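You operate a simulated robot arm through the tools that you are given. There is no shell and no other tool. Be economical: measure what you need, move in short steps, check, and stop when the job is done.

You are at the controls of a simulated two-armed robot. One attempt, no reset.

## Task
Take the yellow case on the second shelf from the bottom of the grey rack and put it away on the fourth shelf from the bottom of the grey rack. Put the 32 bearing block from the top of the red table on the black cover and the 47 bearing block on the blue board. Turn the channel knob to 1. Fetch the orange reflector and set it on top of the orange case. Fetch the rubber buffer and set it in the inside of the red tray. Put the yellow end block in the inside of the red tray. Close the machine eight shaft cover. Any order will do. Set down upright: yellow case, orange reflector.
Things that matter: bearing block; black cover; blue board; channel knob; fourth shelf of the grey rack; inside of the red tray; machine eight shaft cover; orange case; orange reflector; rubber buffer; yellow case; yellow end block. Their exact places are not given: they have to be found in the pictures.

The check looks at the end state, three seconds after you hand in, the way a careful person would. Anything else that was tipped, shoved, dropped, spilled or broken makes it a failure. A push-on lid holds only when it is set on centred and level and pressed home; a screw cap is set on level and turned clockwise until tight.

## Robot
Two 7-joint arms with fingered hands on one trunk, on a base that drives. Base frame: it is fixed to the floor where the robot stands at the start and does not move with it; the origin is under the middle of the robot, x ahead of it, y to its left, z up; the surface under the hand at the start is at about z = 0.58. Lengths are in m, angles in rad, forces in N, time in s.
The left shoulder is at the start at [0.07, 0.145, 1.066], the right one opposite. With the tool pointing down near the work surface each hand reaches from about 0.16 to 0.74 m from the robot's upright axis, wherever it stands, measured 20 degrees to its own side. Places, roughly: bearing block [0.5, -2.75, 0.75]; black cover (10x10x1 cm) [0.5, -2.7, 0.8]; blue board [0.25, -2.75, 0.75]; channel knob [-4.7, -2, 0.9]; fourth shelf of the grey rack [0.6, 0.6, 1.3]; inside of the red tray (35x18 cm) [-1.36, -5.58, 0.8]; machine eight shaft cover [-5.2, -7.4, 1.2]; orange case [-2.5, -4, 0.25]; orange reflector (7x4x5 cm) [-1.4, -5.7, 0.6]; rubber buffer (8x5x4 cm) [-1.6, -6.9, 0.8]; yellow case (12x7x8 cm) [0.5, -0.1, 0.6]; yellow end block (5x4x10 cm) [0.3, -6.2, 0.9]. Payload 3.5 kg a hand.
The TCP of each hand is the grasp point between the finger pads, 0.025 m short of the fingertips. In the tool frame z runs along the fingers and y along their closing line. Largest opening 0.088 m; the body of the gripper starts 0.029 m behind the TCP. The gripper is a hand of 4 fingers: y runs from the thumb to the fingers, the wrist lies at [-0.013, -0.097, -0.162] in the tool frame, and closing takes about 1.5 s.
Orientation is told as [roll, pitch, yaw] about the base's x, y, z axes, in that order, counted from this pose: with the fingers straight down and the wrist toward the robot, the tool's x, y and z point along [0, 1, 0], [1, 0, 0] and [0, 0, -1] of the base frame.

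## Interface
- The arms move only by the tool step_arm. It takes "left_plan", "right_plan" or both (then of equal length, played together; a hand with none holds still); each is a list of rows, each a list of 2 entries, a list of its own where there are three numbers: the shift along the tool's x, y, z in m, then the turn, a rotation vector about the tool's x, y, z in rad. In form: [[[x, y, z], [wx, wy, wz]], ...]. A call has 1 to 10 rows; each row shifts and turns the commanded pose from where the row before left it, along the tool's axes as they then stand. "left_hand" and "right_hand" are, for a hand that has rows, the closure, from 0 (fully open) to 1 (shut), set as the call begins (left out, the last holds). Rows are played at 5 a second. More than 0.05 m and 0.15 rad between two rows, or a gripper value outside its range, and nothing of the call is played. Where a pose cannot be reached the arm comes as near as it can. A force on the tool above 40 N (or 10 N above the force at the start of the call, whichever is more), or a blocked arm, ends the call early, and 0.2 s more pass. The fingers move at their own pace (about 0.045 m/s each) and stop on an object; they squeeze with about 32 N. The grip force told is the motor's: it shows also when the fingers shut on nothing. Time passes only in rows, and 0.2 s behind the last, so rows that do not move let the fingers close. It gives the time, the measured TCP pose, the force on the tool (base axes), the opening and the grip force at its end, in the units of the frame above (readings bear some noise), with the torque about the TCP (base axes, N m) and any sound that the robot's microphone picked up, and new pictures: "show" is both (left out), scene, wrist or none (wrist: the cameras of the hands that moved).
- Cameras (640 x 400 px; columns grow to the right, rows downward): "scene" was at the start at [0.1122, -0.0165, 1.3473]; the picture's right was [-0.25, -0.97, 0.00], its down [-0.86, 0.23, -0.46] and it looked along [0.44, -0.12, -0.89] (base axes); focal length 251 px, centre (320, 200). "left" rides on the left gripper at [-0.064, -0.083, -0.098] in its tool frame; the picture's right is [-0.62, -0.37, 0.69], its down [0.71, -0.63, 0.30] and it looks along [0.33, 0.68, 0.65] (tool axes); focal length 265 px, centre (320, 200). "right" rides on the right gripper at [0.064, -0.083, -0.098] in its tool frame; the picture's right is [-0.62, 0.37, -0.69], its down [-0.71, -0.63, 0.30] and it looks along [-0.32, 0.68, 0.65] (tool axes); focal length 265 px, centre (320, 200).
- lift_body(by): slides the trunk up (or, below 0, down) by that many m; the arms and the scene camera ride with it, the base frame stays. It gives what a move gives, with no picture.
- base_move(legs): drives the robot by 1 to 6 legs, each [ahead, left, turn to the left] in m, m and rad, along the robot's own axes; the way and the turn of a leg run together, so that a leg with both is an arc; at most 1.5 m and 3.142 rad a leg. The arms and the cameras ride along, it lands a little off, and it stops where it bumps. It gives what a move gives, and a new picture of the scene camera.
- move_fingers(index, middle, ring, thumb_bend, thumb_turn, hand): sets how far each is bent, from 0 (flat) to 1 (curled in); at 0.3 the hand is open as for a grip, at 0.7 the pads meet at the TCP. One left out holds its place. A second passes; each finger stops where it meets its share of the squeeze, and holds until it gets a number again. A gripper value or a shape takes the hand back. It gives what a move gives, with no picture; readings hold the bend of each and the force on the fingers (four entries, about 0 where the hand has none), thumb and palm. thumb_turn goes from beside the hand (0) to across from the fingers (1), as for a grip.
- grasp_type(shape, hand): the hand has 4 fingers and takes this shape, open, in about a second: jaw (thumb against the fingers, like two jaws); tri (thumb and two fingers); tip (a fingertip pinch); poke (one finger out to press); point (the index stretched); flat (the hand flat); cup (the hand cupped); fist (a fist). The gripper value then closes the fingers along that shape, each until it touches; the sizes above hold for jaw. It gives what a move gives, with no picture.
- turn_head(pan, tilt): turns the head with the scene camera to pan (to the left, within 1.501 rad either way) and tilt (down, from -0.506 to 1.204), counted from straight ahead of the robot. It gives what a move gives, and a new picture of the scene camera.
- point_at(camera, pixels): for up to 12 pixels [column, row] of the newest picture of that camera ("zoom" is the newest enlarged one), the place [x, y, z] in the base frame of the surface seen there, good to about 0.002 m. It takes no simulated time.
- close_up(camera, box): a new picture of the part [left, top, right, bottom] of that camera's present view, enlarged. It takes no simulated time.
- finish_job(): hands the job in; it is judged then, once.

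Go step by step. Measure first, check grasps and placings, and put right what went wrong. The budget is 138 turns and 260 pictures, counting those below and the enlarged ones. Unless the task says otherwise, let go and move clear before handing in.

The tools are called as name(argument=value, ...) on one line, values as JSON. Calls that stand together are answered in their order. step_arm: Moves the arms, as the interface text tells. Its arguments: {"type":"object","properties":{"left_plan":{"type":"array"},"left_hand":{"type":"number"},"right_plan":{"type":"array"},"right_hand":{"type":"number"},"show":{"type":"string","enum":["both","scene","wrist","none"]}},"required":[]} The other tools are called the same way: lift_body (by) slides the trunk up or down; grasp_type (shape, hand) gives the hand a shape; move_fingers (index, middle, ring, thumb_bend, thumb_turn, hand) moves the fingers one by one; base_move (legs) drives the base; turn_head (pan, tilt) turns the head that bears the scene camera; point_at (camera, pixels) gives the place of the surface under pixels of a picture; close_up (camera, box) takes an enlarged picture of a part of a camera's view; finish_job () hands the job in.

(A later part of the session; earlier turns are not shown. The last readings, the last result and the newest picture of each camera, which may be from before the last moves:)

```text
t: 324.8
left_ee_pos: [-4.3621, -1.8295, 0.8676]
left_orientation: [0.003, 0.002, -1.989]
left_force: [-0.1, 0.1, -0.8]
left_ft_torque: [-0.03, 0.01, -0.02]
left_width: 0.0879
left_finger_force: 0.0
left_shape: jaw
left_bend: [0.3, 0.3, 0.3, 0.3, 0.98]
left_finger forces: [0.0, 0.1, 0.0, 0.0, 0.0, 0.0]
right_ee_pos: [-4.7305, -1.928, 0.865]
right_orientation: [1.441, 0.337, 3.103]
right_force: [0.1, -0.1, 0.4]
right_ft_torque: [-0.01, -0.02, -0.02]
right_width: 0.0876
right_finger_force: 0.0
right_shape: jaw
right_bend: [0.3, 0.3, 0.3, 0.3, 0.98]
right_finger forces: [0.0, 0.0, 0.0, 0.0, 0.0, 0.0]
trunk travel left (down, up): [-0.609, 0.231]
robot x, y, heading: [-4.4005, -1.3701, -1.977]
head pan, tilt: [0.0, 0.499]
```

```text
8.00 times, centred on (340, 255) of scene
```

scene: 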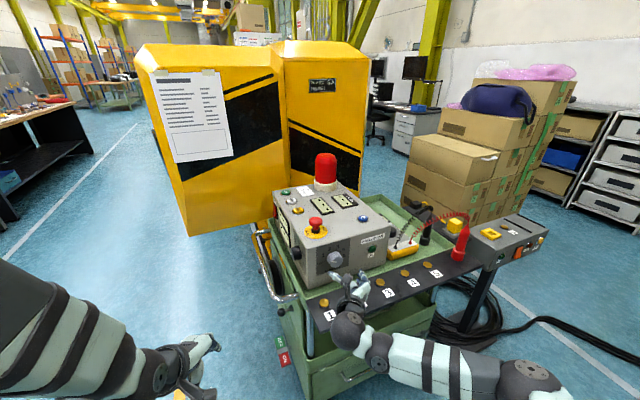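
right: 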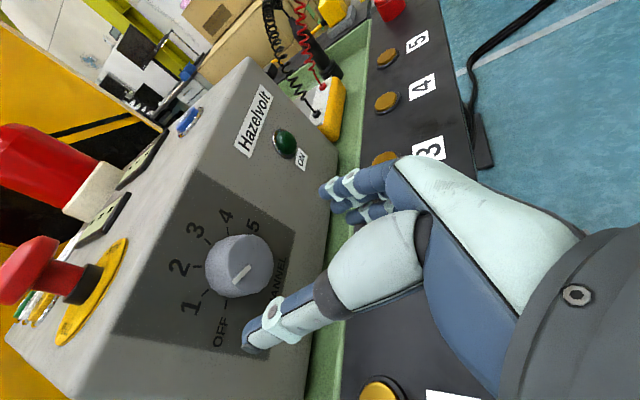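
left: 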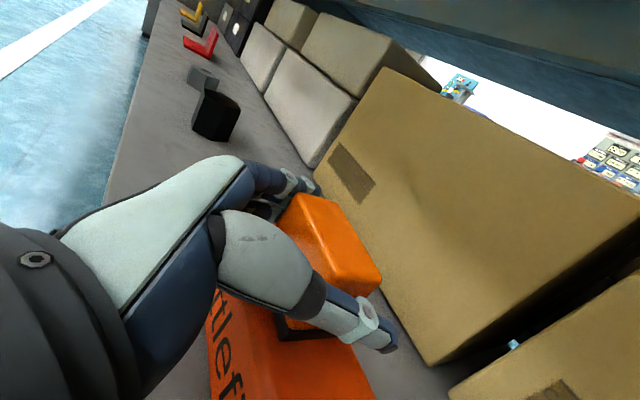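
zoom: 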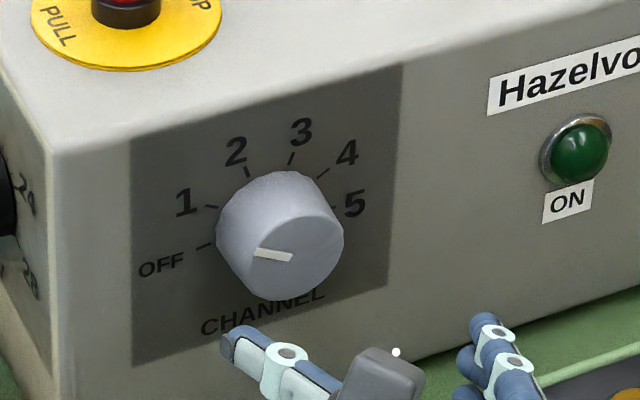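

The pointer seems near "1"; I zoom more to judge.

close_up(camera="right", box=[150, 190, 310, 350])

close_up(camera="scene", box=[314, 238, 354, 270])

point_at(camera="zoom", pixels=[[280, 215], [220, 205], [250, 210], [205, 200], [283, 213]])

```text
2.50 times, centred on (230, 270) of right
```

zoom: 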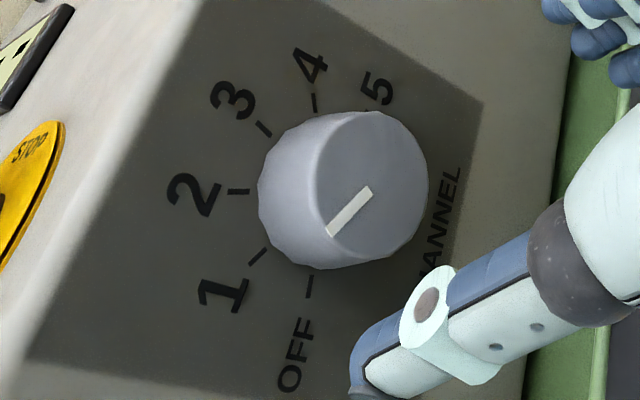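

```text
12.50 times, centred on (334, 254) of scene
```

zoom: 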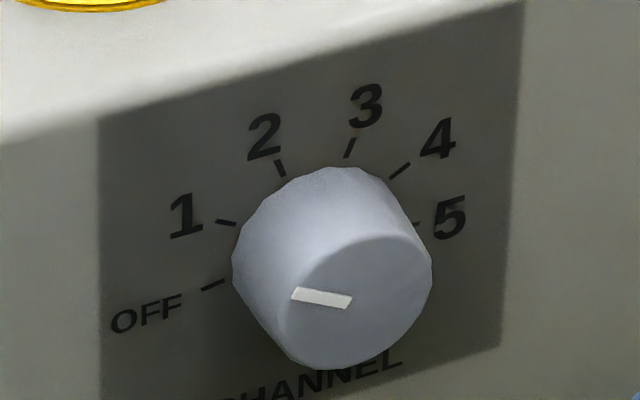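

```text
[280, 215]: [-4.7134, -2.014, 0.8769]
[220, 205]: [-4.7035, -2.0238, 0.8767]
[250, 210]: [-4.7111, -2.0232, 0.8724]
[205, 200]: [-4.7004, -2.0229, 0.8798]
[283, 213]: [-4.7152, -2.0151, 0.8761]
```

point_at(camera="zoom", pixels=[[347, 302], [297, 293], [320, 297], [235, 223], [218, 220], [222, 282], [204, 289], [278, 165], [283, 173], [408, 165], [393, 177], [352, 142]])

```text
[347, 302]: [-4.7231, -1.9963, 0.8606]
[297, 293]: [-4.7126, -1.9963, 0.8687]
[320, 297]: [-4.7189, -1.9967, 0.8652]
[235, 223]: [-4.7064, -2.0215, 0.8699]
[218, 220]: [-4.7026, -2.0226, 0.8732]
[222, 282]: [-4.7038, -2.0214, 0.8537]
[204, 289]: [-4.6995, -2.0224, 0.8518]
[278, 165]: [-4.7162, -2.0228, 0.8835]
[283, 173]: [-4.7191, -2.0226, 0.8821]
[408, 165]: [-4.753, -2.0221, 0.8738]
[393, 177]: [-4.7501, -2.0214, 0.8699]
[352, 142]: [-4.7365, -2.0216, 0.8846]
```

By 3-D points the pointer is at ~37° against tick 1 at ~32–36°, so channel 1 is set. I back away and drive down the aisle towards machine eight.

base_move(legs=[[-0.32, -0.14, 0], [0, 0, 0.41], [0, 1.05, 0], [1.5, 0, 0], [1.5, 0, 0], [1.3, 0, 0]])

turn_head(pan=-0.6, tilt=0.2)

```text
t: 353.4
left_ee_pos: [-3.1828, -5.7135, 0.8668]
left_orientation: [0.005, 0.0, -1.586]
left_force: [0.9, 0.4, -0.4]
left_ft_torque: [0.01, 0.02, -0.01]
left_width: 0.088
left_finger_force: 0.1
left_shape: jaw
left_bend: [0.3, 0.3, 0.3, 0.3, 0.98]
left_finger forces: [0.0, 0.0, 0.1, 0.1, 0.0, 0.0]
right_ee_pos: [-3.4814, -5.9471, 0.8645]
right_orientation: [1.439, 0.337, -2.774]
right_force: [0.0, 0.5, -0.2]
right_ft_torque: [0.01, -0.01, 0.01]
right_width: 0.0877
right_finger_force: 0.0
right_shape: jaw
right_bend: [0.3, 0.3, 0.3, 0.3, 0.98]
right_finger forces: [0.0, 0.0, 0.1, 0.1, 0.1, 0.1]
trunk travel left (down, up): [-0.609, 0.231]
robot x, y, heading: [-3.3997, -5.3102, -1.582]
head pan, tilt: [0.0, 0.499]
```

scene: 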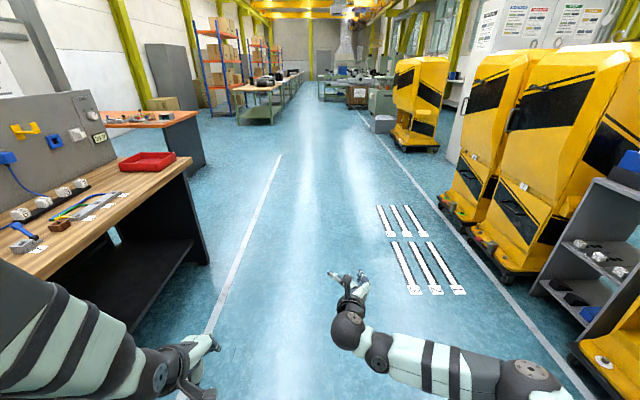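

```text
t: 354.4
left_ee_pos: [-3.1824, -5.7129, 0.8678]
left_orientation: [0.004, 0.0, -1.585]
left_force: [0.3, -0.4, -1.0]
left_ft_torque: [0.01, 0.03, 0.01]
left_width: 0.0876
left_finger_force: 0.1
left_shape: jaw
left_bend: [0.3, 0.3, 0.3, 0.3, 0.98]
left_finger forces: [0.0, 0.1, 0.0, 0.1, 0.0, 0.0]
right_ee_pos: [-3.4815, -5.9474, 0.8644]
right_orientation: [1.44, 0.337, -2.773]
right_force: [-0.1, -0.3, -0.1]
right_ft_torque: [0.03, 0.03, 0.01]
right_width: 0.0876
right_finger_force: 0.1
right_shape: jaw
right_bend: [0.3, 0.3, 0.3, 0.3, 0.98]
right_finger forces: [0.1, 0.0, 0.0, 0.0, 0.0, 0.1]
trunk travel left (down, up): [-0.609, 0.231]
robot x, y, heading: [-3.4026, -5.3059, -1.58]
head pan, tilt: [-0.6, 0.201]
```

scene: 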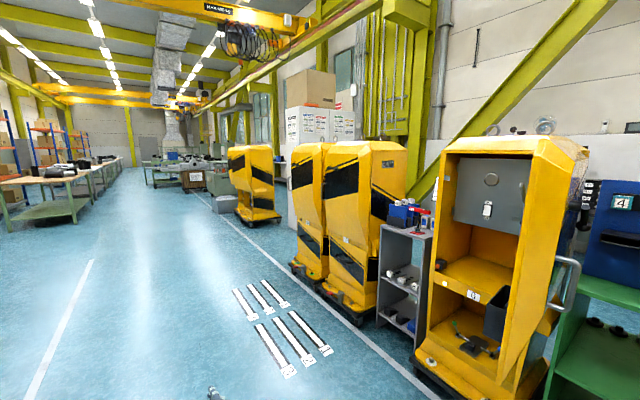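

Machines bear number tags; I zoom to find number eight and measure.

close_up(camera="scene", box=[280, 130, 560, 330])

point_at(camera="scene", pixels=[[310, 200], [340, 230], [385, 180], [405, 290], [490, 210], [250, 180], [270, 215], [470, 296], [440, 360], [330, 290]])

```text
2.00 times, centred on (420, 230) of scene
```

zoom: 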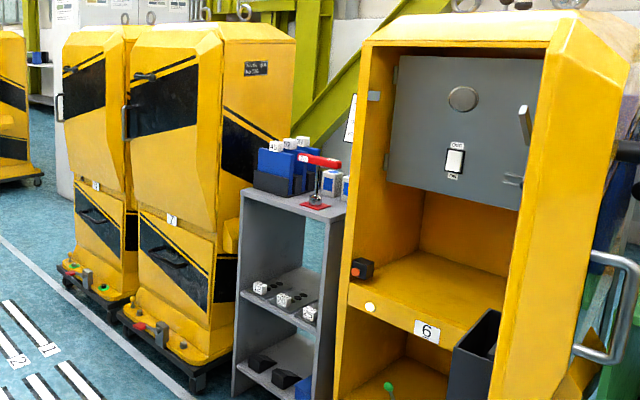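

```text
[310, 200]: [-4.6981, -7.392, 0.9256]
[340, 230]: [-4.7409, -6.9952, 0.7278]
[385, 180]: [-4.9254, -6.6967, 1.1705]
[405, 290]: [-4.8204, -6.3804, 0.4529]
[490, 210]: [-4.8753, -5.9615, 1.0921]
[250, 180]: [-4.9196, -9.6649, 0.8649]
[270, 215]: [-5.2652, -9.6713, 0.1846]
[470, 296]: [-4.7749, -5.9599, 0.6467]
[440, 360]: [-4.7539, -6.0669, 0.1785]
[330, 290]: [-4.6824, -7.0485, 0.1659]
```

Machine 6 is the open one at y −5.96, so 7 and 8 follow at y≈−7.0 and −7.4. I drive there and face them.

base_move(legs=[[1.4, 0, 0], [0.6, 0, 0], [0, 0, -1.56]])

turn_head(pan=0.0, tilt=0.2)

```text
t: 368.3
left_ee_pos: [-3.7894, -7.5348, 0.8682]
left_orientation: [0.004, -0.001, -3.134]
left_force: [0.3, 0.7, 0.0]
left_ft_torque: [0.01, 0.02, 0.0]
left_width: 0.0876
left_finger_force: 0.1
left_shape: jaw
left_bend: [0.3, 0.3, 0.3, 0.3, 0.98]
left_finger forces: [0.0, 0.1, 0.1, 0.0, 0.0, 0.1]
right_ee_pos: [-4.0306, -7.2409, 0.864]
right_orientation: [1.44, 0.338, 1.958]
right_force: [0.0, 0.0, 0.8]
right_ft_torque: [0.03, 0.02, -0.03]
right_width: 0.0876
right_finger_force: 0.1
right_shape: jaw
right_bend: [0.3, 0.3, 0.3, 0.3, 0.98]
right_finger forces: [0.0, 0.1, 0.0, 0.1, 0.1, 0.0]
trunk travel left (down, up): [-0.609, 0.231]
robot x, y, heading: [-3.3914, -7.3116, -3.128]
head pan, tilt: [-0.6, 0.201]
```

scene: 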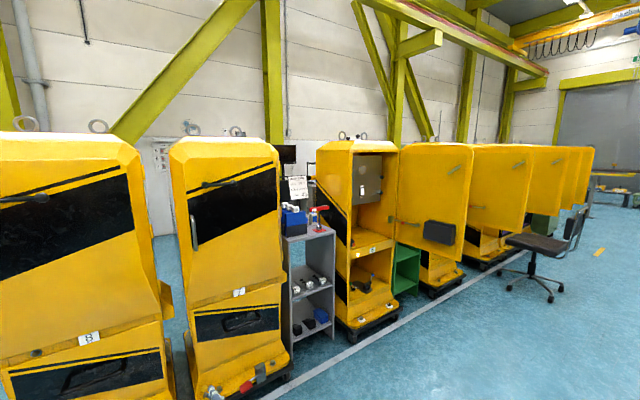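

```text
t: 369.3
left_ee_pos: [-3.7894, -7.5346, 0.8664]
left_orientation: [0.003, 0.001, -3.135]
left_force: [0.9, 0.4, 0.5]
left_ft_torque: [0.0, -0.01, 0.01]
left_width: 0.0874
left_finger_force: 0.0
left_shape: jaw
left_bend: [0.3, 0.3, 0.3, 0.3, 0.98]
left_finger forces: [0.0, 0.1, 0.1, 0.0, 0.0, 0.0]
right_ee_pos: [-4.0306, -7.24, 0.8652]
right_orientation: [1.439, 0.337, 1.959]
right_force: [-0.8, 0.3, -0.3]
right_ft_torque: [0.01, 0.01, -0.02]
right_width: 0.0874
right_finger_force: 0.1
right_shape: jaw
right_bend: [0.3, 0.3, 0.3, 0.3, 0.98]
right_finger forces: [0.0, 0.0, 0.0, 0.1, 0.0, 0.0]
trunk travel left (down, up): [-0.609, 0.231]
robot x, y, heading: [-3.3904, -7.3111, -3.124]
head pan, tilt: [0.0, 0.201]
```

scene: 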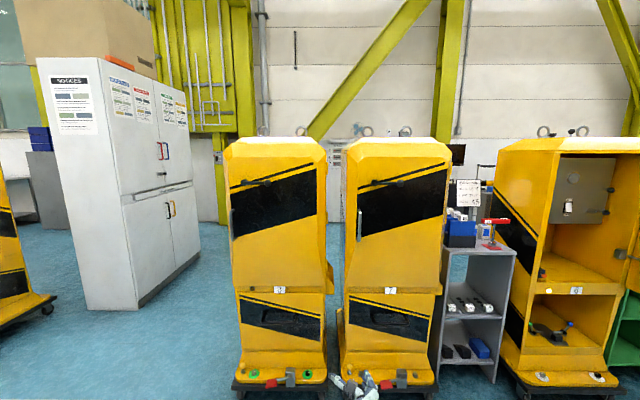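

point_at(camera="scene", pixels=[[279, 289], [391, 290], [232, 222], [280, 200], [330, 275], [325, 180], [300, 150], [443, 265], [360, 190], [250, 355]])

close_up(camera="scene", box=[215, 120, 355, 400])

close_up(camera="scene", box=[490, 130, 640, 310])

```text
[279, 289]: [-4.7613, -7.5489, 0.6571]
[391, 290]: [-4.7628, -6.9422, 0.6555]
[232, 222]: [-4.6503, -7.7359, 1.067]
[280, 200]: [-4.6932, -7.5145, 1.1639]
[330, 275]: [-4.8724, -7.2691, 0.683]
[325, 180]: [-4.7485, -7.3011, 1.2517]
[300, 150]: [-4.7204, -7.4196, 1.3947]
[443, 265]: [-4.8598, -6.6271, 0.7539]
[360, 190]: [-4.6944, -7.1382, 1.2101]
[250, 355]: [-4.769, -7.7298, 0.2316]
```

```text
1.43 times, centred on (285, 260) of scene
```

zoom: 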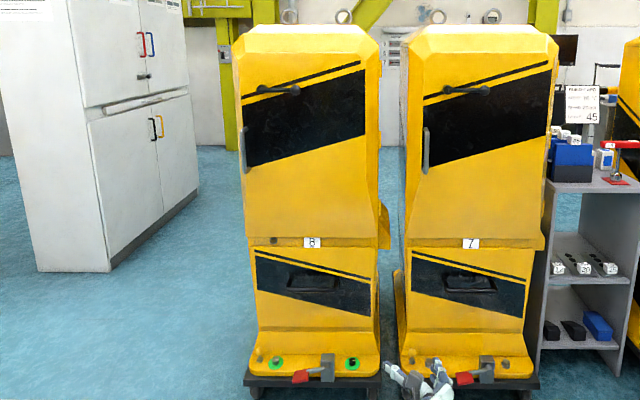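

```text
2.22 times, centred on (565, 220) of scene
```

zoom: 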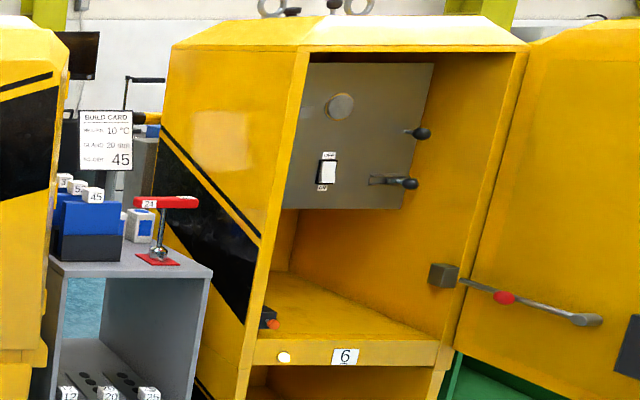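

point_at(camera="zoom", pixels=[[360, 130], [330, 90], [400, 180], [430, 70], [270, 100], [340, 105], [290, 200], [500, 250], [200, 100], [165, 300]])

base_move(legs=[[0, 1.0, 0], [0.6, 0, 0]])

turn_head(pan=-0.9, tilt=0.2)

```text
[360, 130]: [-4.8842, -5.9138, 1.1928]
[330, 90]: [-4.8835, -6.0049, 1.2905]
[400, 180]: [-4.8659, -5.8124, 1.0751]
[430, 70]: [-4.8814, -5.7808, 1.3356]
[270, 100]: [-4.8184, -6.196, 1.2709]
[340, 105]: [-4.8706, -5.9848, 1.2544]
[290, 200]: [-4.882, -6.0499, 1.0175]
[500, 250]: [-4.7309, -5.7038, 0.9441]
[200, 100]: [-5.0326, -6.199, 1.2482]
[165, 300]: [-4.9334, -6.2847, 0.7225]
```

```text
t: 377.4
left_ee_pos: [-4.3794, -8.535, 0.8678]
left_orientation: [0.005, 0.0, -3.141]
left_force: [-1.0, 1.0, 0.0]
left_ft_torque: [0.0, -0.01, -0.02]
left_width: 0.0875
left_finger_force: 0.1
left_shape: jaw
left_bend: [0.3, 0.3, 0.3, 0.3, 0.98]
left_finger forces: [0.0, 0.0, 0.0, 0.0, 0.0, 0.0]
right_ee_pos: [-4.6188, -8.2412, 0.8651]
right_orientation: [1.439, 0.338, 1.953]
right_force: [-0.4, 0.2, 0.6]
right_ft_torque: [0.0, -0.02, 0.0]
right_width: 0.0875
right_finger_force: 0.1
right_shape: jaw
right_bend: [0.3, 0.3, 0.3, 0.3, 0.98]
right_finger forces: [0.1, 0.1, 0.0, 0.0, 0.1, 0.1]
trunk travel left (down, up): [-0.609, 0.231]
robot x, y, heading: [-3.9742, -8.3165, -3.135]
head pan, tilt: [0.0, 0.201]
```

scene: 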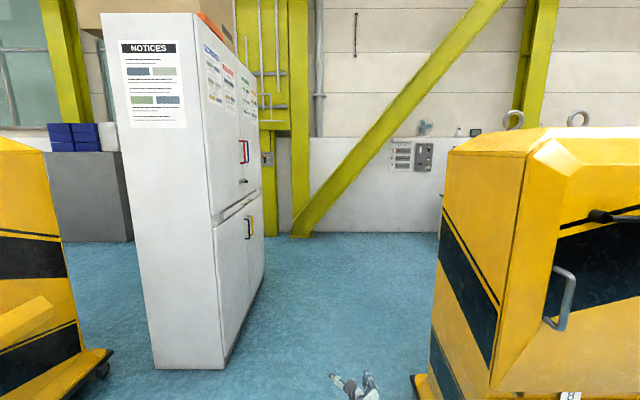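

```text
t: 378.6
left_ee_pos: [-4.3776, -8.5357, 0.8678]
left_orientation: [0.003, 0.001, -3.142]
left_force: [0.2, 0.7, -0.2]
left_ft_torque: [-0.03, 0.0, -0.01]
left_width: 0.0878
left_finger_force: 0.0
left_shape: jaw
left_bend: [0.3, 0.3, 0.3, 0.3, 0.98]
left_finger forces: [0.0, 0.0, 0.0, 0.0, 0.1, 0.1]
right_ee_pos: [-4.6191, -8.2402, 0.8641]
right_orientation: [1.44, 0.337, 1.953]
right_force: [-0.1, 0.2, 1.3]
right_ft_torque: [0.02, -0.03, 0.02]
right_width: 0.0878
right_finger_force: 0.0
right_shape: jaw
right_bend: [0.3, 0.3, 0.3, 0.3, 0.98]
right_finger forces: [0.1, 0.1, 0.0, 0.0, 0.0, 0.0]
trunk travel left (down, up): [-0.609, 0.231]
robot x, y, heading: [-3.9801, -8.3119, -3.135]
head pan, tilt: [-0.901, 0.201]
```

scene: 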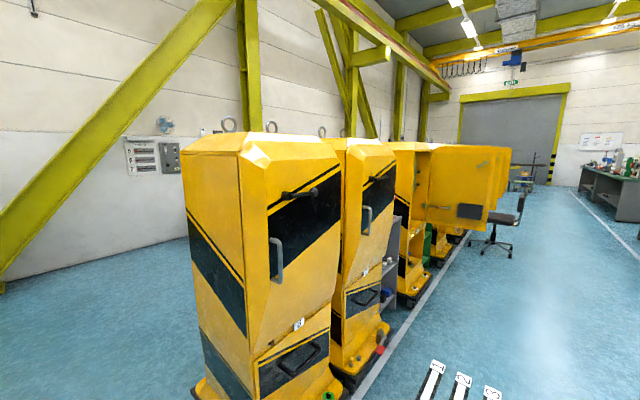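

Behind the machines there is free space; the cover at x≈−5.2 may be on the back. I drive around to see the rear.

base_move(legs=[[1.45, 0, 0], [0.8, 0, 0], [0, 0, -1.57]])

turn_head(pan=-0.8, tilt=0.2)

```text
t: 393.5
left_ee_pos: [-6.453, -7.9241, 0.8681]
left_orientation: [0.002, 0.001, 1.575]
left_force: [-0.1, -0.8, 0.6]
left_ft_torque: [0.01, 0.0, -0.01]
left_width: 0.0877
left_finger_force: 0.0
left_shape: jaw
left_bend: [0.3, 0.3, 0.3, 0.3, 0.98]
left_finger forces: [0.1, 0.0, 0.1, 0.1, 0.1, 0.0]
right_ee_pos: [-6.159, -7.6831, 0.8652]
right_orientation: [1.44, 0.337, 0.387]
right_force: [0.3, -0.2, 0.2]
right_ft_torque: [-0.03, 0.0, 0.0]
right_width: 0.0875
right_finger_force: 0.1
right_shape: jaw
right_bend: [0.3, 0.3, 0.3, 0.3, 0.98]
right_finger forces: [0.1, 0.0, 0.0, 0.1, 0.0, 0.0]
trunk travel left (down, up): [-0.609, 0.231]
robot x, y, heading: [-6.2273, -8.3225, 1.583]
head pan, tilt: [-0.901, 0.201]
```

scene: 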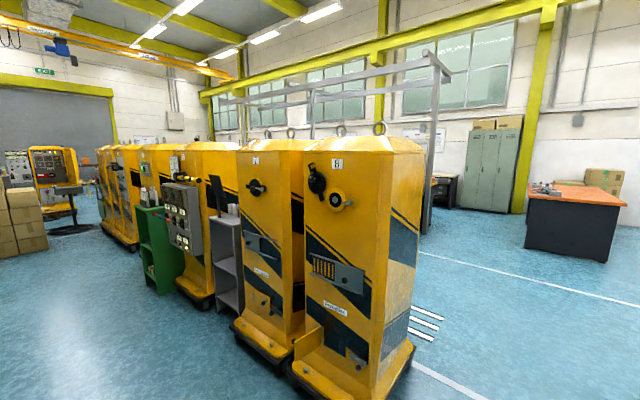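

```text
t: 394.2
left_ee_pos: [-6.4527, -7.9231, 0.8678]
left_orientation: [0.003, -0.001, 1.575]
left_force: [-0.1, 0.4, 0.2]
left_ft_torque: [0.0, 0.0, 0.01]
left_width: 0.0877
left_finger_force: 0.0
left_shape: jaw
left_bend: [0.3, 0.3, 0.3, 0.3, 0.98]
left_finger forces: [0.1, 0.0, 0.0, 0.0, 0.0, 0.1]
right_ee_pos: [-6.159, -7.6836, 0.8648]
right_orientation: [1.441, 0.337, 0.387]
right_force: [-1.1, 0.1, 1.0]
right_ft_torque: [0.03, 0.0, 0.01]
right_width: 0.0878
right_finger_force: 0.0
right_shape: jaw
right_bend: [0.3, 0.3, 0.3, 0.3, 0.98]
right_finger forces: [0.0, 0.1, 0.1, 0.1, 0.0, 0.0]
trunk travel left (down, up): [-0.609, 0.231]
robot x, y, heading: [-6.2286, -8.3229, 1.587]
head pan, tilt: [-0.799, 0.201]
```

scene: 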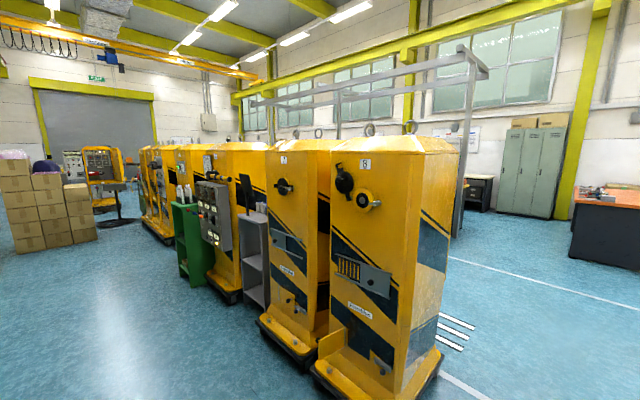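

The rear of machine 8 shows an open black swing cover at (345,178) beside a shaft at (370,198), while on 7 it is closed. I zoom and measure.

close_up(camera="scene", box=[320, 150, 400, 220])

close_up(camera="scene", box=[260, 150, 320, 220])

point_at(camera="scene", pixels=[[343, 177], [340, 168], [349, 186], [364, 199], [375, 203], [362, 180], [285, 186], [380, 170], [350, 280], [340, 345]])

```text
5.71 times, centred on (360, 185) of scene
```

zoom: 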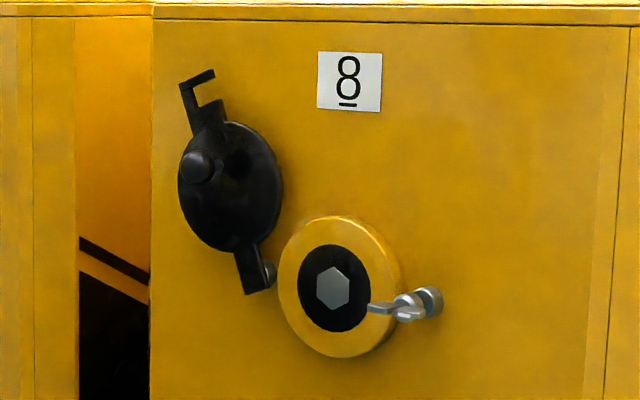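

```text
5.71 times, centred on (290, 185) of scene
```

zoom: 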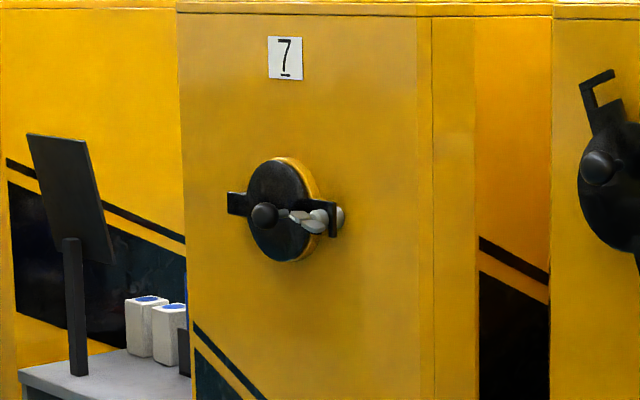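

```text
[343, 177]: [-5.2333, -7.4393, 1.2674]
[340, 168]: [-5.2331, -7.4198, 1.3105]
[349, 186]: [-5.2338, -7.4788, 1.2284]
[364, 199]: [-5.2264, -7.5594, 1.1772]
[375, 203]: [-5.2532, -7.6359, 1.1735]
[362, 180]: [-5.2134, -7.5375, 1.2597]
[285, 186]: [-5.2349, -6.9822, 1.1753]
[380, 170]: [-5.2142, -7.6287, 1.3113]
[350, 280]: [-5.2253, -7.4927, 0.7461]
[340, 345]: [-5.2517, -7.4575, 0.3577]
```

The cover pivots about a pin left of the shaft (zoom (265,275)); the hook end should go over the latch at right (compare machine 7). I go in front of it for a closer look.

base_move(legs=[[0.82, 0, 0], [0, 0, -1.587]])

lift_body(by=0.15)

turn_head(pan=0.0, tilt=0.2)

close_up(camera="scene", box=[260, 120, 380, 220])

```text
t: 402.4
left_ee_pos: [-5.8351, -7.2958, 0.8671]
left_orientation: [0.004, 0.002, -0.019]
left_force: [0.1, 1.0, 1.0]
left_ft_torque: [-0.03, 0.03, 0.02]
left_width: 0.0876
left_finger_force: 0.0
left_shape: jaw
left_bend: [0.3, 0.3, 0.3, 0.3, 0.98]
left_finger forces: [0.1, 0.1, 0.1, 0.0, 0.1, 0.0]
right_ee_pos: [-5.6011, -7.5946, 0.8644]
right_orientation: [1.439, 0.337, -1.206]
right_force: [0.3, -0.2, 1.0]
right_ft_torque: [-0.01, 0.03, -0.03]
right_width: 0.0877
right_finger_force: 0.0
right_shape: jaw
right_bend: [0.3, 0.3, 0.3, 0.3, 0.98]
right_finger forces: [0.0, 0.0, 0.0, 0.0, 0.0, 0.0]
trunk travel left (down, up): [-0.609, 0.231]
robot x, y, heading: [-6.2402, -7.507, -0.008]
head pan, tilt: [-0.799, 0.201]
```

scene: 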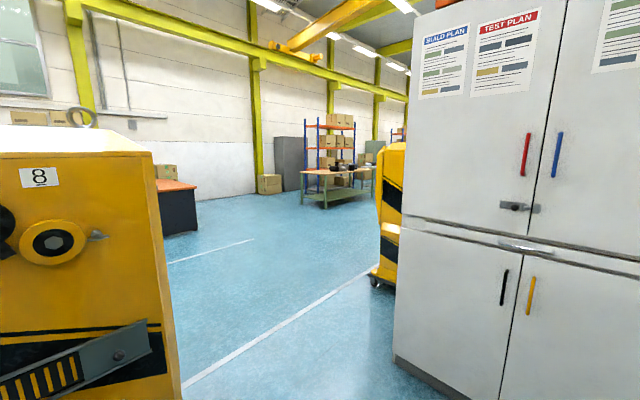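

```text
t: 404.2
left_ee_pos: [-5.8352, -7.2953, 1.017]
left_orientation: [0.002, 0.001, -0.016]
left_force: [-0.2, -0.6, -1.2]
left_ft_torque: [-0.01, -0.03, 0.01]
left_width: 0.0877
left_finger_force: 0.0
left_shape: jaw
left_bend: [0.3, 0.3, 0.3, 0.3, 0.98]
left_finger forces: [0.1, 0.0, 0.0, 0.0, 0.0, 0.0]
right_ee_pos: [-5.6016, -7.5958, 1.0145]
right_orientation: [1.44, 0.337, -1.206]
right_force: [0.1, -0.8, 0.4]
right_ft_torque: [0.01, 0.01, 0.03]
right_width: 0.0878
right_finger_force: 0.0
right_shape: jaw
right_bend: [0.3, 0.3, 0.3, 0.3, 0.98]
right_finger forces: [0.0, 0.1, 0.0, 0.1, 0.0, 0.0]
trunk travel left (down, up): [-0.759, 0.081]
robot x, y, heading: [-6.2414, -7.5112, -0.005]
head pan, tilt: [-0.799, 0.201]
```

```text
t: 405.3
left_ee_pos: [-5.8348, -7.2969, 1.0179]
left_orientation: [0.004, 0.0, -0.016]
left_force: [-0.4, -0.7, -0.6]
left_ft_torque: [0.01, 0.02, 0.0]
left_width: 0.0876
left_finger_force: 0.1
left_shape: jaw
left_bend: [0.3, 0.3, 0.3, 0.3, 0.98]
left_finger forces: [0.0, 0.0, 0.1, 0.1, 0.0, 0.1]
right_ee_pos: [-5.6002, -7.5951, 1.0154]
right_orientation: [1.44, 0.336, -1.206]
right_force: [-0.4, -0.1, 0.6]
right_ft_torque: [-0.02, 0.01, 0.01]
right_width: 0.0878
right_finger_force: 0.0
right_shape: jaw
right_bend: [0.3, 0.3, 0.3, 0.3, 0.98]
right_finger forces: [0.0, 0.0, 0.0, 0.1, 0.0, 0.0]
trunk travel left (down, up): [-0.759, 0.081]
robot x, y, heading: [-6.2398, -7.5122, -0.008]
head pan, tilt: [0.0, 0.201]
```

scene: 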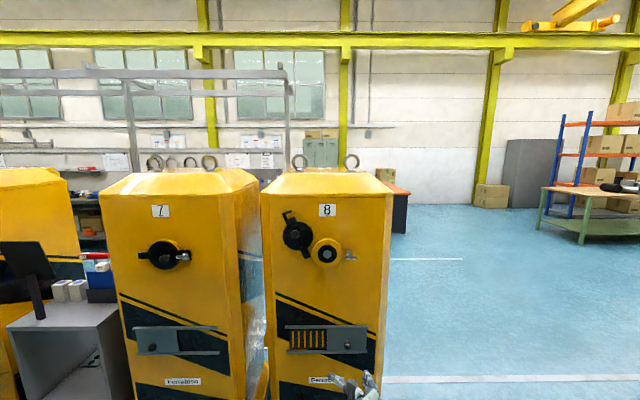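

```text
4.00 times, centred on (320, 170) of scene
```

zoom: 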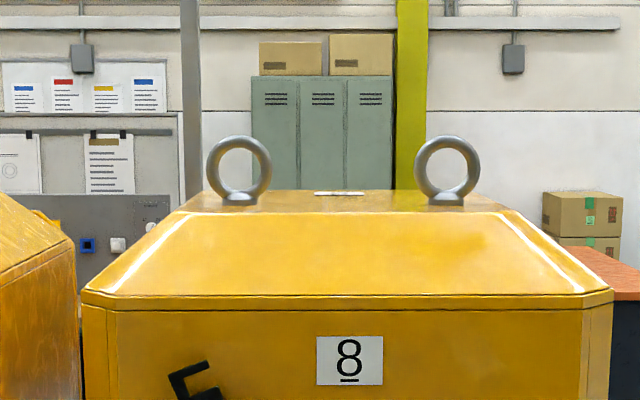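

close_up(camera="scene", box=[275, 200, 371, 275])

point_at(camera="zoom", pixels=[[155, 235], [135, 200], [65, 75], [90, 110], [205, 320], [225, 310], [350, 335], [350, 270], [500, 375], [465, 380], [440, 375], [150, 310]])

close_up(camera="scene", box=[125, 220, 205, 280])

```text
5.33 times, centred on (323, 238) of scene
```

zoom: 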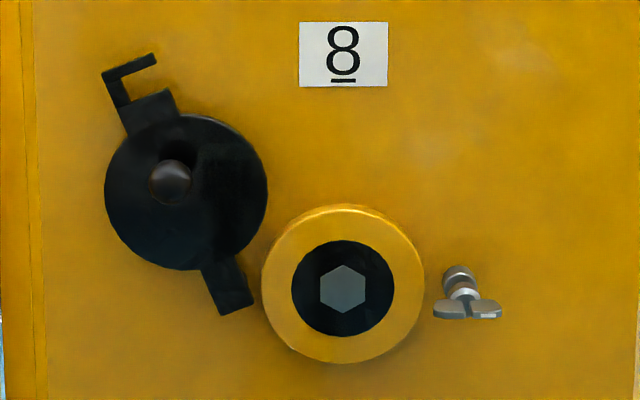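

```text
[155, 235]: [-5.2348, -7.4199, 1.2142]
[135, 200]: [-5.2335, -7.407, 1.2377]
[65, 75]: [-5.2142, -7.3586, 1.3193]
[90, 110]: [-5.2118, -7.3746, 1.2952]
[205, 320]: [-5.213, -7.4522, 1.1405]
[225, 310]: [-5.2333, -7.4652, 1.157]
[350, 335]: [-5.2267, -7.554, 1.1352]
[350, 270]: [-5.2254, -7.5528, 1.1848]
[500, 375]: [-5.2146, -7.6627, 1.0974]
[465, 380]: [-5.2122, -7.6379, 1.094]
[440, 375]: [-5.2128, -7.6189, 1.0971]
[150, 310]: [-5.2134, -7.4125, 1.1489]
```

```text
6.67 times, centred on (165, 250) of scene
```

zoom: 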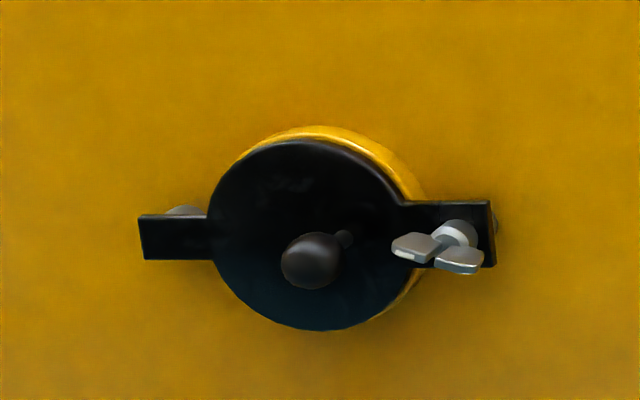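

The cover's slotted end must swing clockwise ~108° about the pin at (y −7.467, z 1.163) so the slot engages the wing-nut stud. I will grip its ball knob; I measure the ball first.

close_up(camera="scene", box=[281, 208, 345, 258])

point_at(camera="zoom", pixels=[[196, 217], [185, 205], [215, 225], [196, 240], [180, 225], [240, 230], [150, 240], [290, 330], [305, 370], [120, 110], [195, 190], [560, 390]])

```text
8.00 times, centred on (313, 233) of scene
```

zoom: 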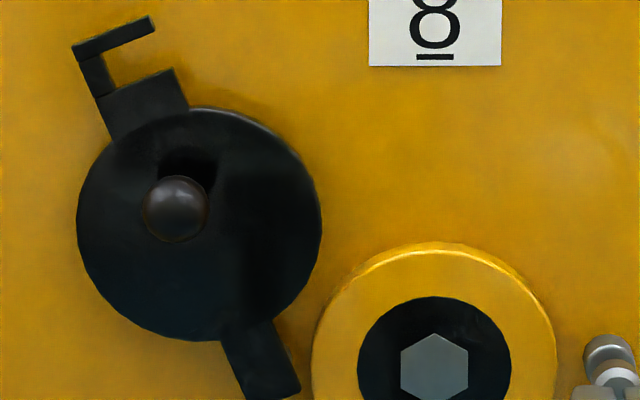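

```text
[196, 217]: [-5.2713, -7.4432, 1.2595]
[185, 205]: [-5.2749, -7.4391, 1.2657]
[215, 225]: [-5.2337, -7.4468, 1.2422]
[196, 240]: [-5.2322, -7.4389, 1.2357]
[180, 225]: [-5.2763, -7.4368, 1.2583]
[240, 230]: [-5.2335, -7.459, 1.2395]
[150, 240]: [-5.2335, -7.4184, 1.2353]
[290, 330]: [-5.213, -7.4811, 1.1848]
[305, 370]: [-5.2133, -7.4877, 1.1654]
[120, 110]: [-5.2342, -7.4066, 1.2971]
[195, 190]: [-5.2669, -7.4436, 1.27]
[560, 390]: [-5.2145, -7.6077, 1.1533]
```

Ball centre ≈(−5.264,−7.437,1.264), radius 0.098 about the pin (y −7.469, z 1.171). I raise the trunk, untwist and raise the right hand, and position the base.

lift_body(by=0.08)

step_arm(right_plan=[[[0, 0, 0], [0, 0, -0.112]], [[0, 0, 0], [0, 0, -0.112]], [[0, 0, 0], [0, 0, -0.112]], [[0.042, 0, -0.005], [0, 0, 0]], [[0.042, 0, -0.005], [0, 0, 0]], [[0.042, 0, -0.005], [0, 0, 0]], [[0.042, 0, -0.005], [0, 0, 0]]], show="none")

base_move(legs=[[0, 0, -0.365], [0.131, 0.461, 0]])

close_up(camera="right", box=[0, 0, 640, 400])

```text
t: 406.5
left_ee_pos: [-5.8348, -7.2957, 1.0977]
left_orientation: [0.004, -0.002, -0.016]
left_force: [-0.4, 0.1, -0.4]
left_ft_torque: [0.01, 0.01, 0.0]
left_width: 0.0873
left_finger_force: 0.1
left_shape: jaw
left_bend: [0.3, 0.3, 0.3, 0.3, 0.98]
left_finger forces: [0.0, 0.0, 0.0, 0.1, 0.0, 0.1]
right_ee_pos: [-5.6011, -7.5949, 1.0956]
right_orientation: [1.44, 0.337, -1.206]
right_force: [-0.1, -0.8, -0.1]
right_ft_torque: [0.01, -0.04, 0.0]
right_width: 0.0877
right_finger_force: 0.0
right_shape: jaw
right_bend: [0.3, 0.3, 0.3, 0.3, 0.98]
right_finger forces: [0.0, 0.0, 0.1, 0.0, 0.1, 0.0]
trunk travel left (down, up): [-0.839, 0.001]
robot x, y, heading: [-6.2385, -7.5128, -0.011]
head pan, tilt: [0.0, 0.201]
```

```text
t: 408.1
left_ee_pos: [-5.8353, -7.2965, 1.098]
left_orientation: [0.004, 0.001, -0.018]
left_force: [0.1, -0.3, -0.5]
left_ft_torque: [-0.03, 0.0, 0.02]
left_width: 0.0877
left_finger_force: 0.1
left_shape: jaw
left_bend: [0.3, 0.3, 0.3, 0.3, 0.98]
left_finger forces: [0.0, 0.0, 0.0, 0.1, 0.1, 0.0]
right_ee_pos: [-5.6009, -7.5932, 1.265]
right_orientation: [1.447, 0.004, -1.163]
right_force: [0.7, 0.5, 0.0]
right_ft_torque: [-0.01, 0.01, 0.02]
right_width: 0.0877
right_finger_force: 0.1
right_shape: jaw
right_bend: [0.3, 0.3, 0.3, 0.3, 0.98]
right_finger forces: [0.0, 0.1, 0.0, 0.1, 0.0, 0.0]
trunk travel left (down, up): [-0.839, 0.001]
robot x, y, heading: [-6.2379, -7.5104, -0.015]
head pan, tilt: [0.0, 0.201]
```

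```text
t: 412.1
left_ee_pos: [-5.4931, -7.0804, 1.098]
left_orientation: [0.003, -0.001, -0.389]
left_force: [0.0, -0.6, -0.8]
left_ft_torque: [0.0, 0.0, 0.01]
left_width: 0.0876
left_finger_force: 0.0
left_shape: jaw
left_bend: [0.3, 0.3, 0.3, 0.3, 0.98]
left_finger forces: [0.0, 0.0, 0.1, 0.0, 0.0, 0.0]
right_ee_pos: [-5.3834, -7.446, 1.2652]
right_orientation: [1.45, 0.004, -1.537]
right_force: [0.1, 0.3, 0.2]
right_ft_torque: [0.02, -0.03, -0.03]
right_width: 0.0875
right_finger_force: 0.0
right_shape: jaw
right_bend: [0.3, 0.3, 0.3, 0.3, 0.98]
right_finger forces: [0.0, 0.0, 0.0, 0.0, 0.0, 0.0]
trunk travel left (down, up): [-0.839, 0.001]
robot x, y, heading: [-5.9486, -7.1304, -0.387]
head pan, tilt: [0.0, 0.201]
```

scene: 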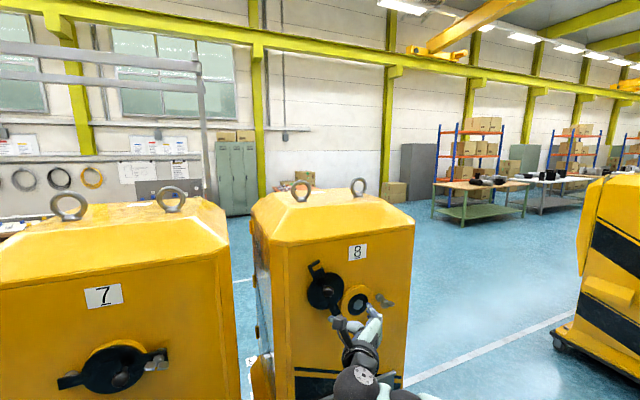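

```text
1.00 times, centred on (320, 200) of right (not enlarged: the box is as wide or as high as the picture)
```

zoom: 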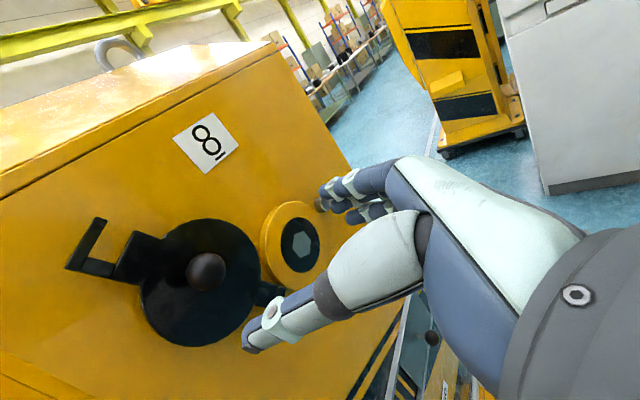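

I measure the ball from the wrist camera.

point_at(camera="zoom", pixels=[[206, 271], [195, 271], [217, 271], [206, 260], [206, 282], [200, 225], [200, 330], [268, 293], [300, 245], [75, 265], [320, 205], [160, 300]])

```text
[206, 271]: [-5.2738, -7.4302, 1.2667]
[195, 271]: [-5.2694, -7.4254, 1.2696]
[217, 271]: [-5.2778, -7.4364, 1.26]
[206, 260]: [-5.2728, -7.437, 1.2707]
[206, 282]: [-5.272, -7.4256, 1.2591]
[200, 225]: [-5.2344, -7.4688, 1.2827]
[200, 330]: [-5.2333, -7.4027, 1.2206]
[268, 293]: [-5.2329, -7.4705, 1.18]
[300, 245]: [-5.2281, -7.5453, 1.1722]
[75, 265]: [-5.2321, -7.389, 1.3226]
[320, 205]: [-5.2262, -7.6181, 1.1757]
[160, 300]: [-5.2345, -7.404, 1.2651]
```

I advance around the ball.

step_arm(right_plan=[[[0.0038, -0.0027, 0.036], [0, 0, 0]], [[0.0038, -0.0027, 0.036], [0, 0, 0]], [[0.0038, -0.0027, 0.036], [0, 0, 0]]], show="wrist")

```text
t: 412.9
left_ee_pos: [-5.4909, -7.0787, 1.096]
left_orientation: [0.001, 0.001, -0.389]
left_force: [0.6, 0.9, -0.6]
left_ft_torque: [0.0, 0.02, -0.02]
left_width: 0.0878
left_finger_force: 0.1
left_shape: jaw
left_bend: [0.3, 0.3, 0.3, 0.3, 0.98]
left_finger forces: [0.1, 0.0, 0.1, 0.0, 0.0, 0.1]
right_ee_pos: [-5.2724, -7.4304, 1.2628]
right_orientation: [1.444, 0.002, -1.536]
right_force: [0.1, 1.1, -0.1]
right_ft_torque: [-0.03, 0.01, -0.04]
right_width: 0.0875
right_finger_force: 0.1
right_shape: jaw
right_bend: [0.3, 0.3, 0.3, 0.3, 0.98]
right_finger forces: [0.0, 0.0, 0.0, 0.0, 0.0, 0.0]
trunk travel left (down, up): [-0.839, 0.001]
robot x, y, heading: [-5.9522, -7.1323, -0.381]
head pan, tilt: [0.0, 0.201]
```

right: 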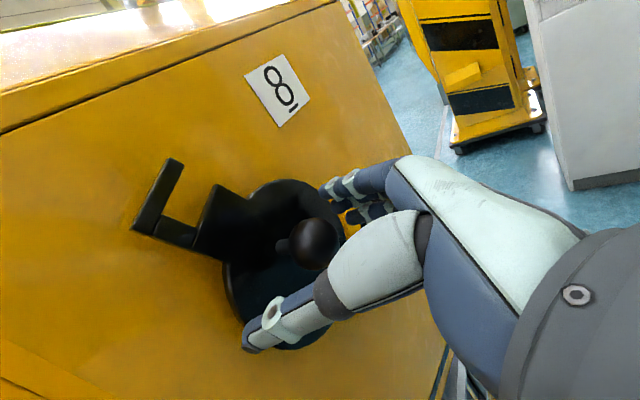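

The ball sits between thumb and fingers. I close on it and begin the arc (first five steps).

step_arm(right_plan=[[[0, 0, 0], [0, 0, 0]], [[0, 0, 0], [0, 0, 0]], [[0, 0, 0], [0, 0, 0]], [[0, 0, 0], [0, 0, 0]], [[0, 0, 0], [0, 0, 0]], [[0, 0, 0], [0, 0, 0]], [[0, 0, 0], [0, 0, 0]], [[0, 0, 0], [0, 0, 0]]], right_hand=1, show="none")

step_arm(right_plan=[[[0.0053, 0.0204, -0.0014], [0, 0, 0]], [[0.0009, 0.0211, -0.0008], [0, 0, 0]], [[-0.0037, 0.0208, -0.0003], [0, 0, 0]], [[-0.0078, 0.0195, 0.0003], [0, 0, 0]], [[-0.012, 0.0175, 0.0009], [0, 0, 0]]], show="wrist")

```text
t: 414.6
left_ee_pos: [-5.4917, -7.079, 1.0969]
left_orientation: [0.002, 0.0, -0.389]
left_force: [-0.8, 0.6, -0.8]
left_ft_torque: [0.03, 0.01, -0.02]
left_width: 0.0878
left_finger_force: 0.0
left_shape: jaw
left_bend: [0.3, 0.3, 0.3, 0.3, 0.98]
left_finger forces: [0.0, 0.1, 0.0, 0.0, 0.0, 0.0]
right_ee_pos: [-5.2711, -7.4306, 1.2624]
right_orientation: [1.447, 0.002, -1.535]
right_force: [6.2, 2.8, 1.2]
right_ft_torque: [-0.02, -0.06, -0.02]
right_width: 0.0186
right_finger_force: 32.1
right_shape: jaw
right_bend: [0.74, 0.58, 0.64, 0.75, 1.0]
right_finger forces: [15.4, 7.4, 0.0, 0.0, 26.9, 0.0]
trunk travel left (down, up): [-0.839, 0.001]
robot x, y, heading: [-5.9523, -7.1319, -0.379]
head pan, tilt: [0.0, 0.201]
```

```text
t: 415.9
left_ee_pos: [-5.4908, -7.0793, 1.0958]
left_orientation: [-0.001, 0.002, -0.386]
left_force: [0.0, 1.2, 0.5]
left_ft_torque: [0.01, 0.0, 0.02]
left_width: 0.0876
left_finger_force: 0.1
left_shape: jaw
left_bend: [0.3, 0.3, 0.3, 0.3, 0.98]
left_finger forces: [0.0, 0.1, 0.1, 0.1, 0.0, 0.0]
right_ee_pos: [-5.2687, -7.5279, 1.2419]
right_orientation: [1.442, 0.001, -1.531]
right_force: [6.1, 8.6, -9.7]
right_ft_torque: [0.25, 0.17, 0.2]
right_width: 0.0165
right_finger_force: 32.0
right_shape: jaw
right_bend: [0.74, 0.73, 0.64, 0.8, 0.91]
right_finger forces: [17.3, 16.1, 0.0, 0.1, 29.4, 0.0]
trunk travel left (down, up): [-0.839, 0.001]
robot x, y, heading: [-5.95, -7.132, -0.38]
head pan, tilt: [0.0, 0.201]
```

right: 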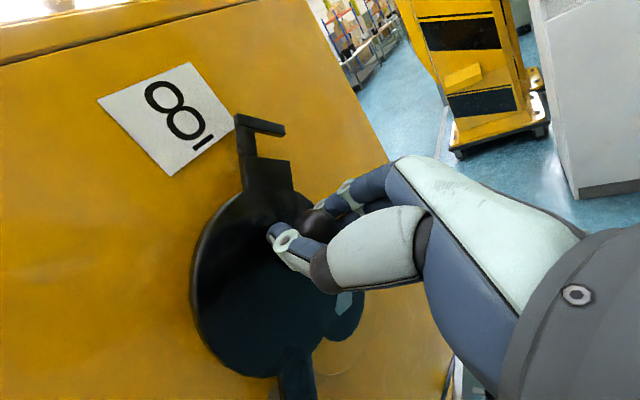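

The cover is swinging; the force points inward, so I shrink the radius a bit for the remaining arc.

step_arm(right_plan=[[[-0.0178, 0.0114, 0.0018], [0, 0, 0]], [[-0.0157, 0.0095, 0.0017], [0, 0, 0]], [[-0.0187, 0.0063, 0.0021], [0, 0, 0]], [[-0.0182, 0.0019, 0.0022], [0, 0, 0]]], show="both")

```text
t: 416.9
left_ee_pos: [-5.4877, -7.0815, 1.0946]
left_orientation: [0.001, 0.005, -0.389]
left_force: [-0.2, -0.2, 0.2]
left_ft_torque: [0.01, 0.01, -0.02]
left_width: 0.0875
left_finger_force: 0.1
left_shape: jaw
left_bend: [0.3, 0.3, 0.3, 0.3, 0.98]
left_finger forces: [0.0, 0.0, 0.0, 0.0, 0.1, 0.1]
right_ee_pos: [-5.2679, -7.5622, 1.1712]
right_orientation: [1.445, 0.005, -1.535]
right_force: [18.9, -0.9, 2.0]
right_ft_torque: [0.49, 0.34, 0.14]
right_width: 0.0126
right_finger_force: 32.4
right_shape: jaw
right_bend: [0.73, 0.74, 0.64, 0.82, 0.84]
right_finger forces: [25.5, 12.4, 0.1, 0.0, 41.1, 0.0]
trunk travel left (down, up): [-0.839, 0.001]
robot x, y, heading: [-5.9455, -7.1313, -0.382]
head pan, tilt: [0.0, 0.201]
```

scene: 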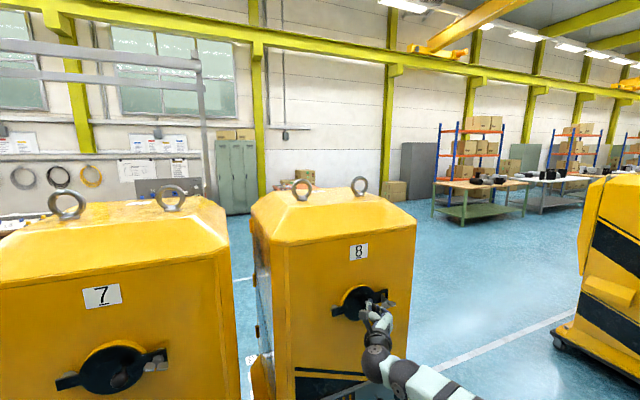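
right: 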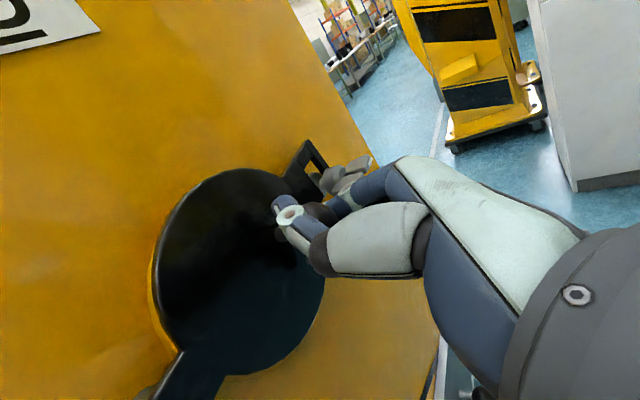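

I zoom on the scene to see how far it has closed.

close_up(camera="scene", box=[310, 265, 420, 350])

close_up(camera="right", box=[140, 120, 420, 300])

```text
4.71 times, centred on (365, 308) of scene
```

zoom: 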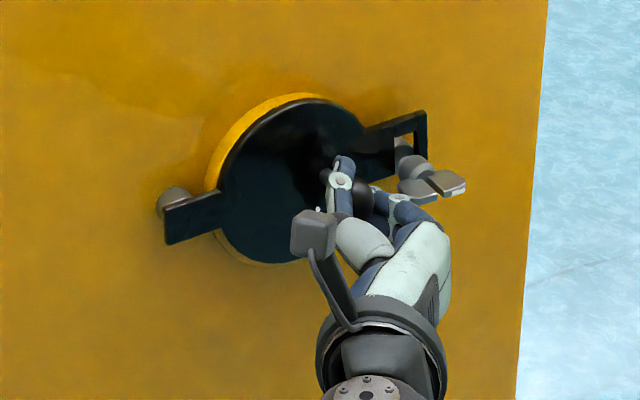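

```text
2.22 times, centred on (280, 210) of right
```

zoom: 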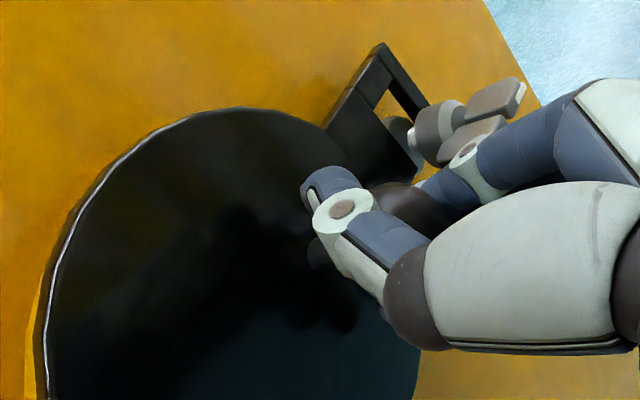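

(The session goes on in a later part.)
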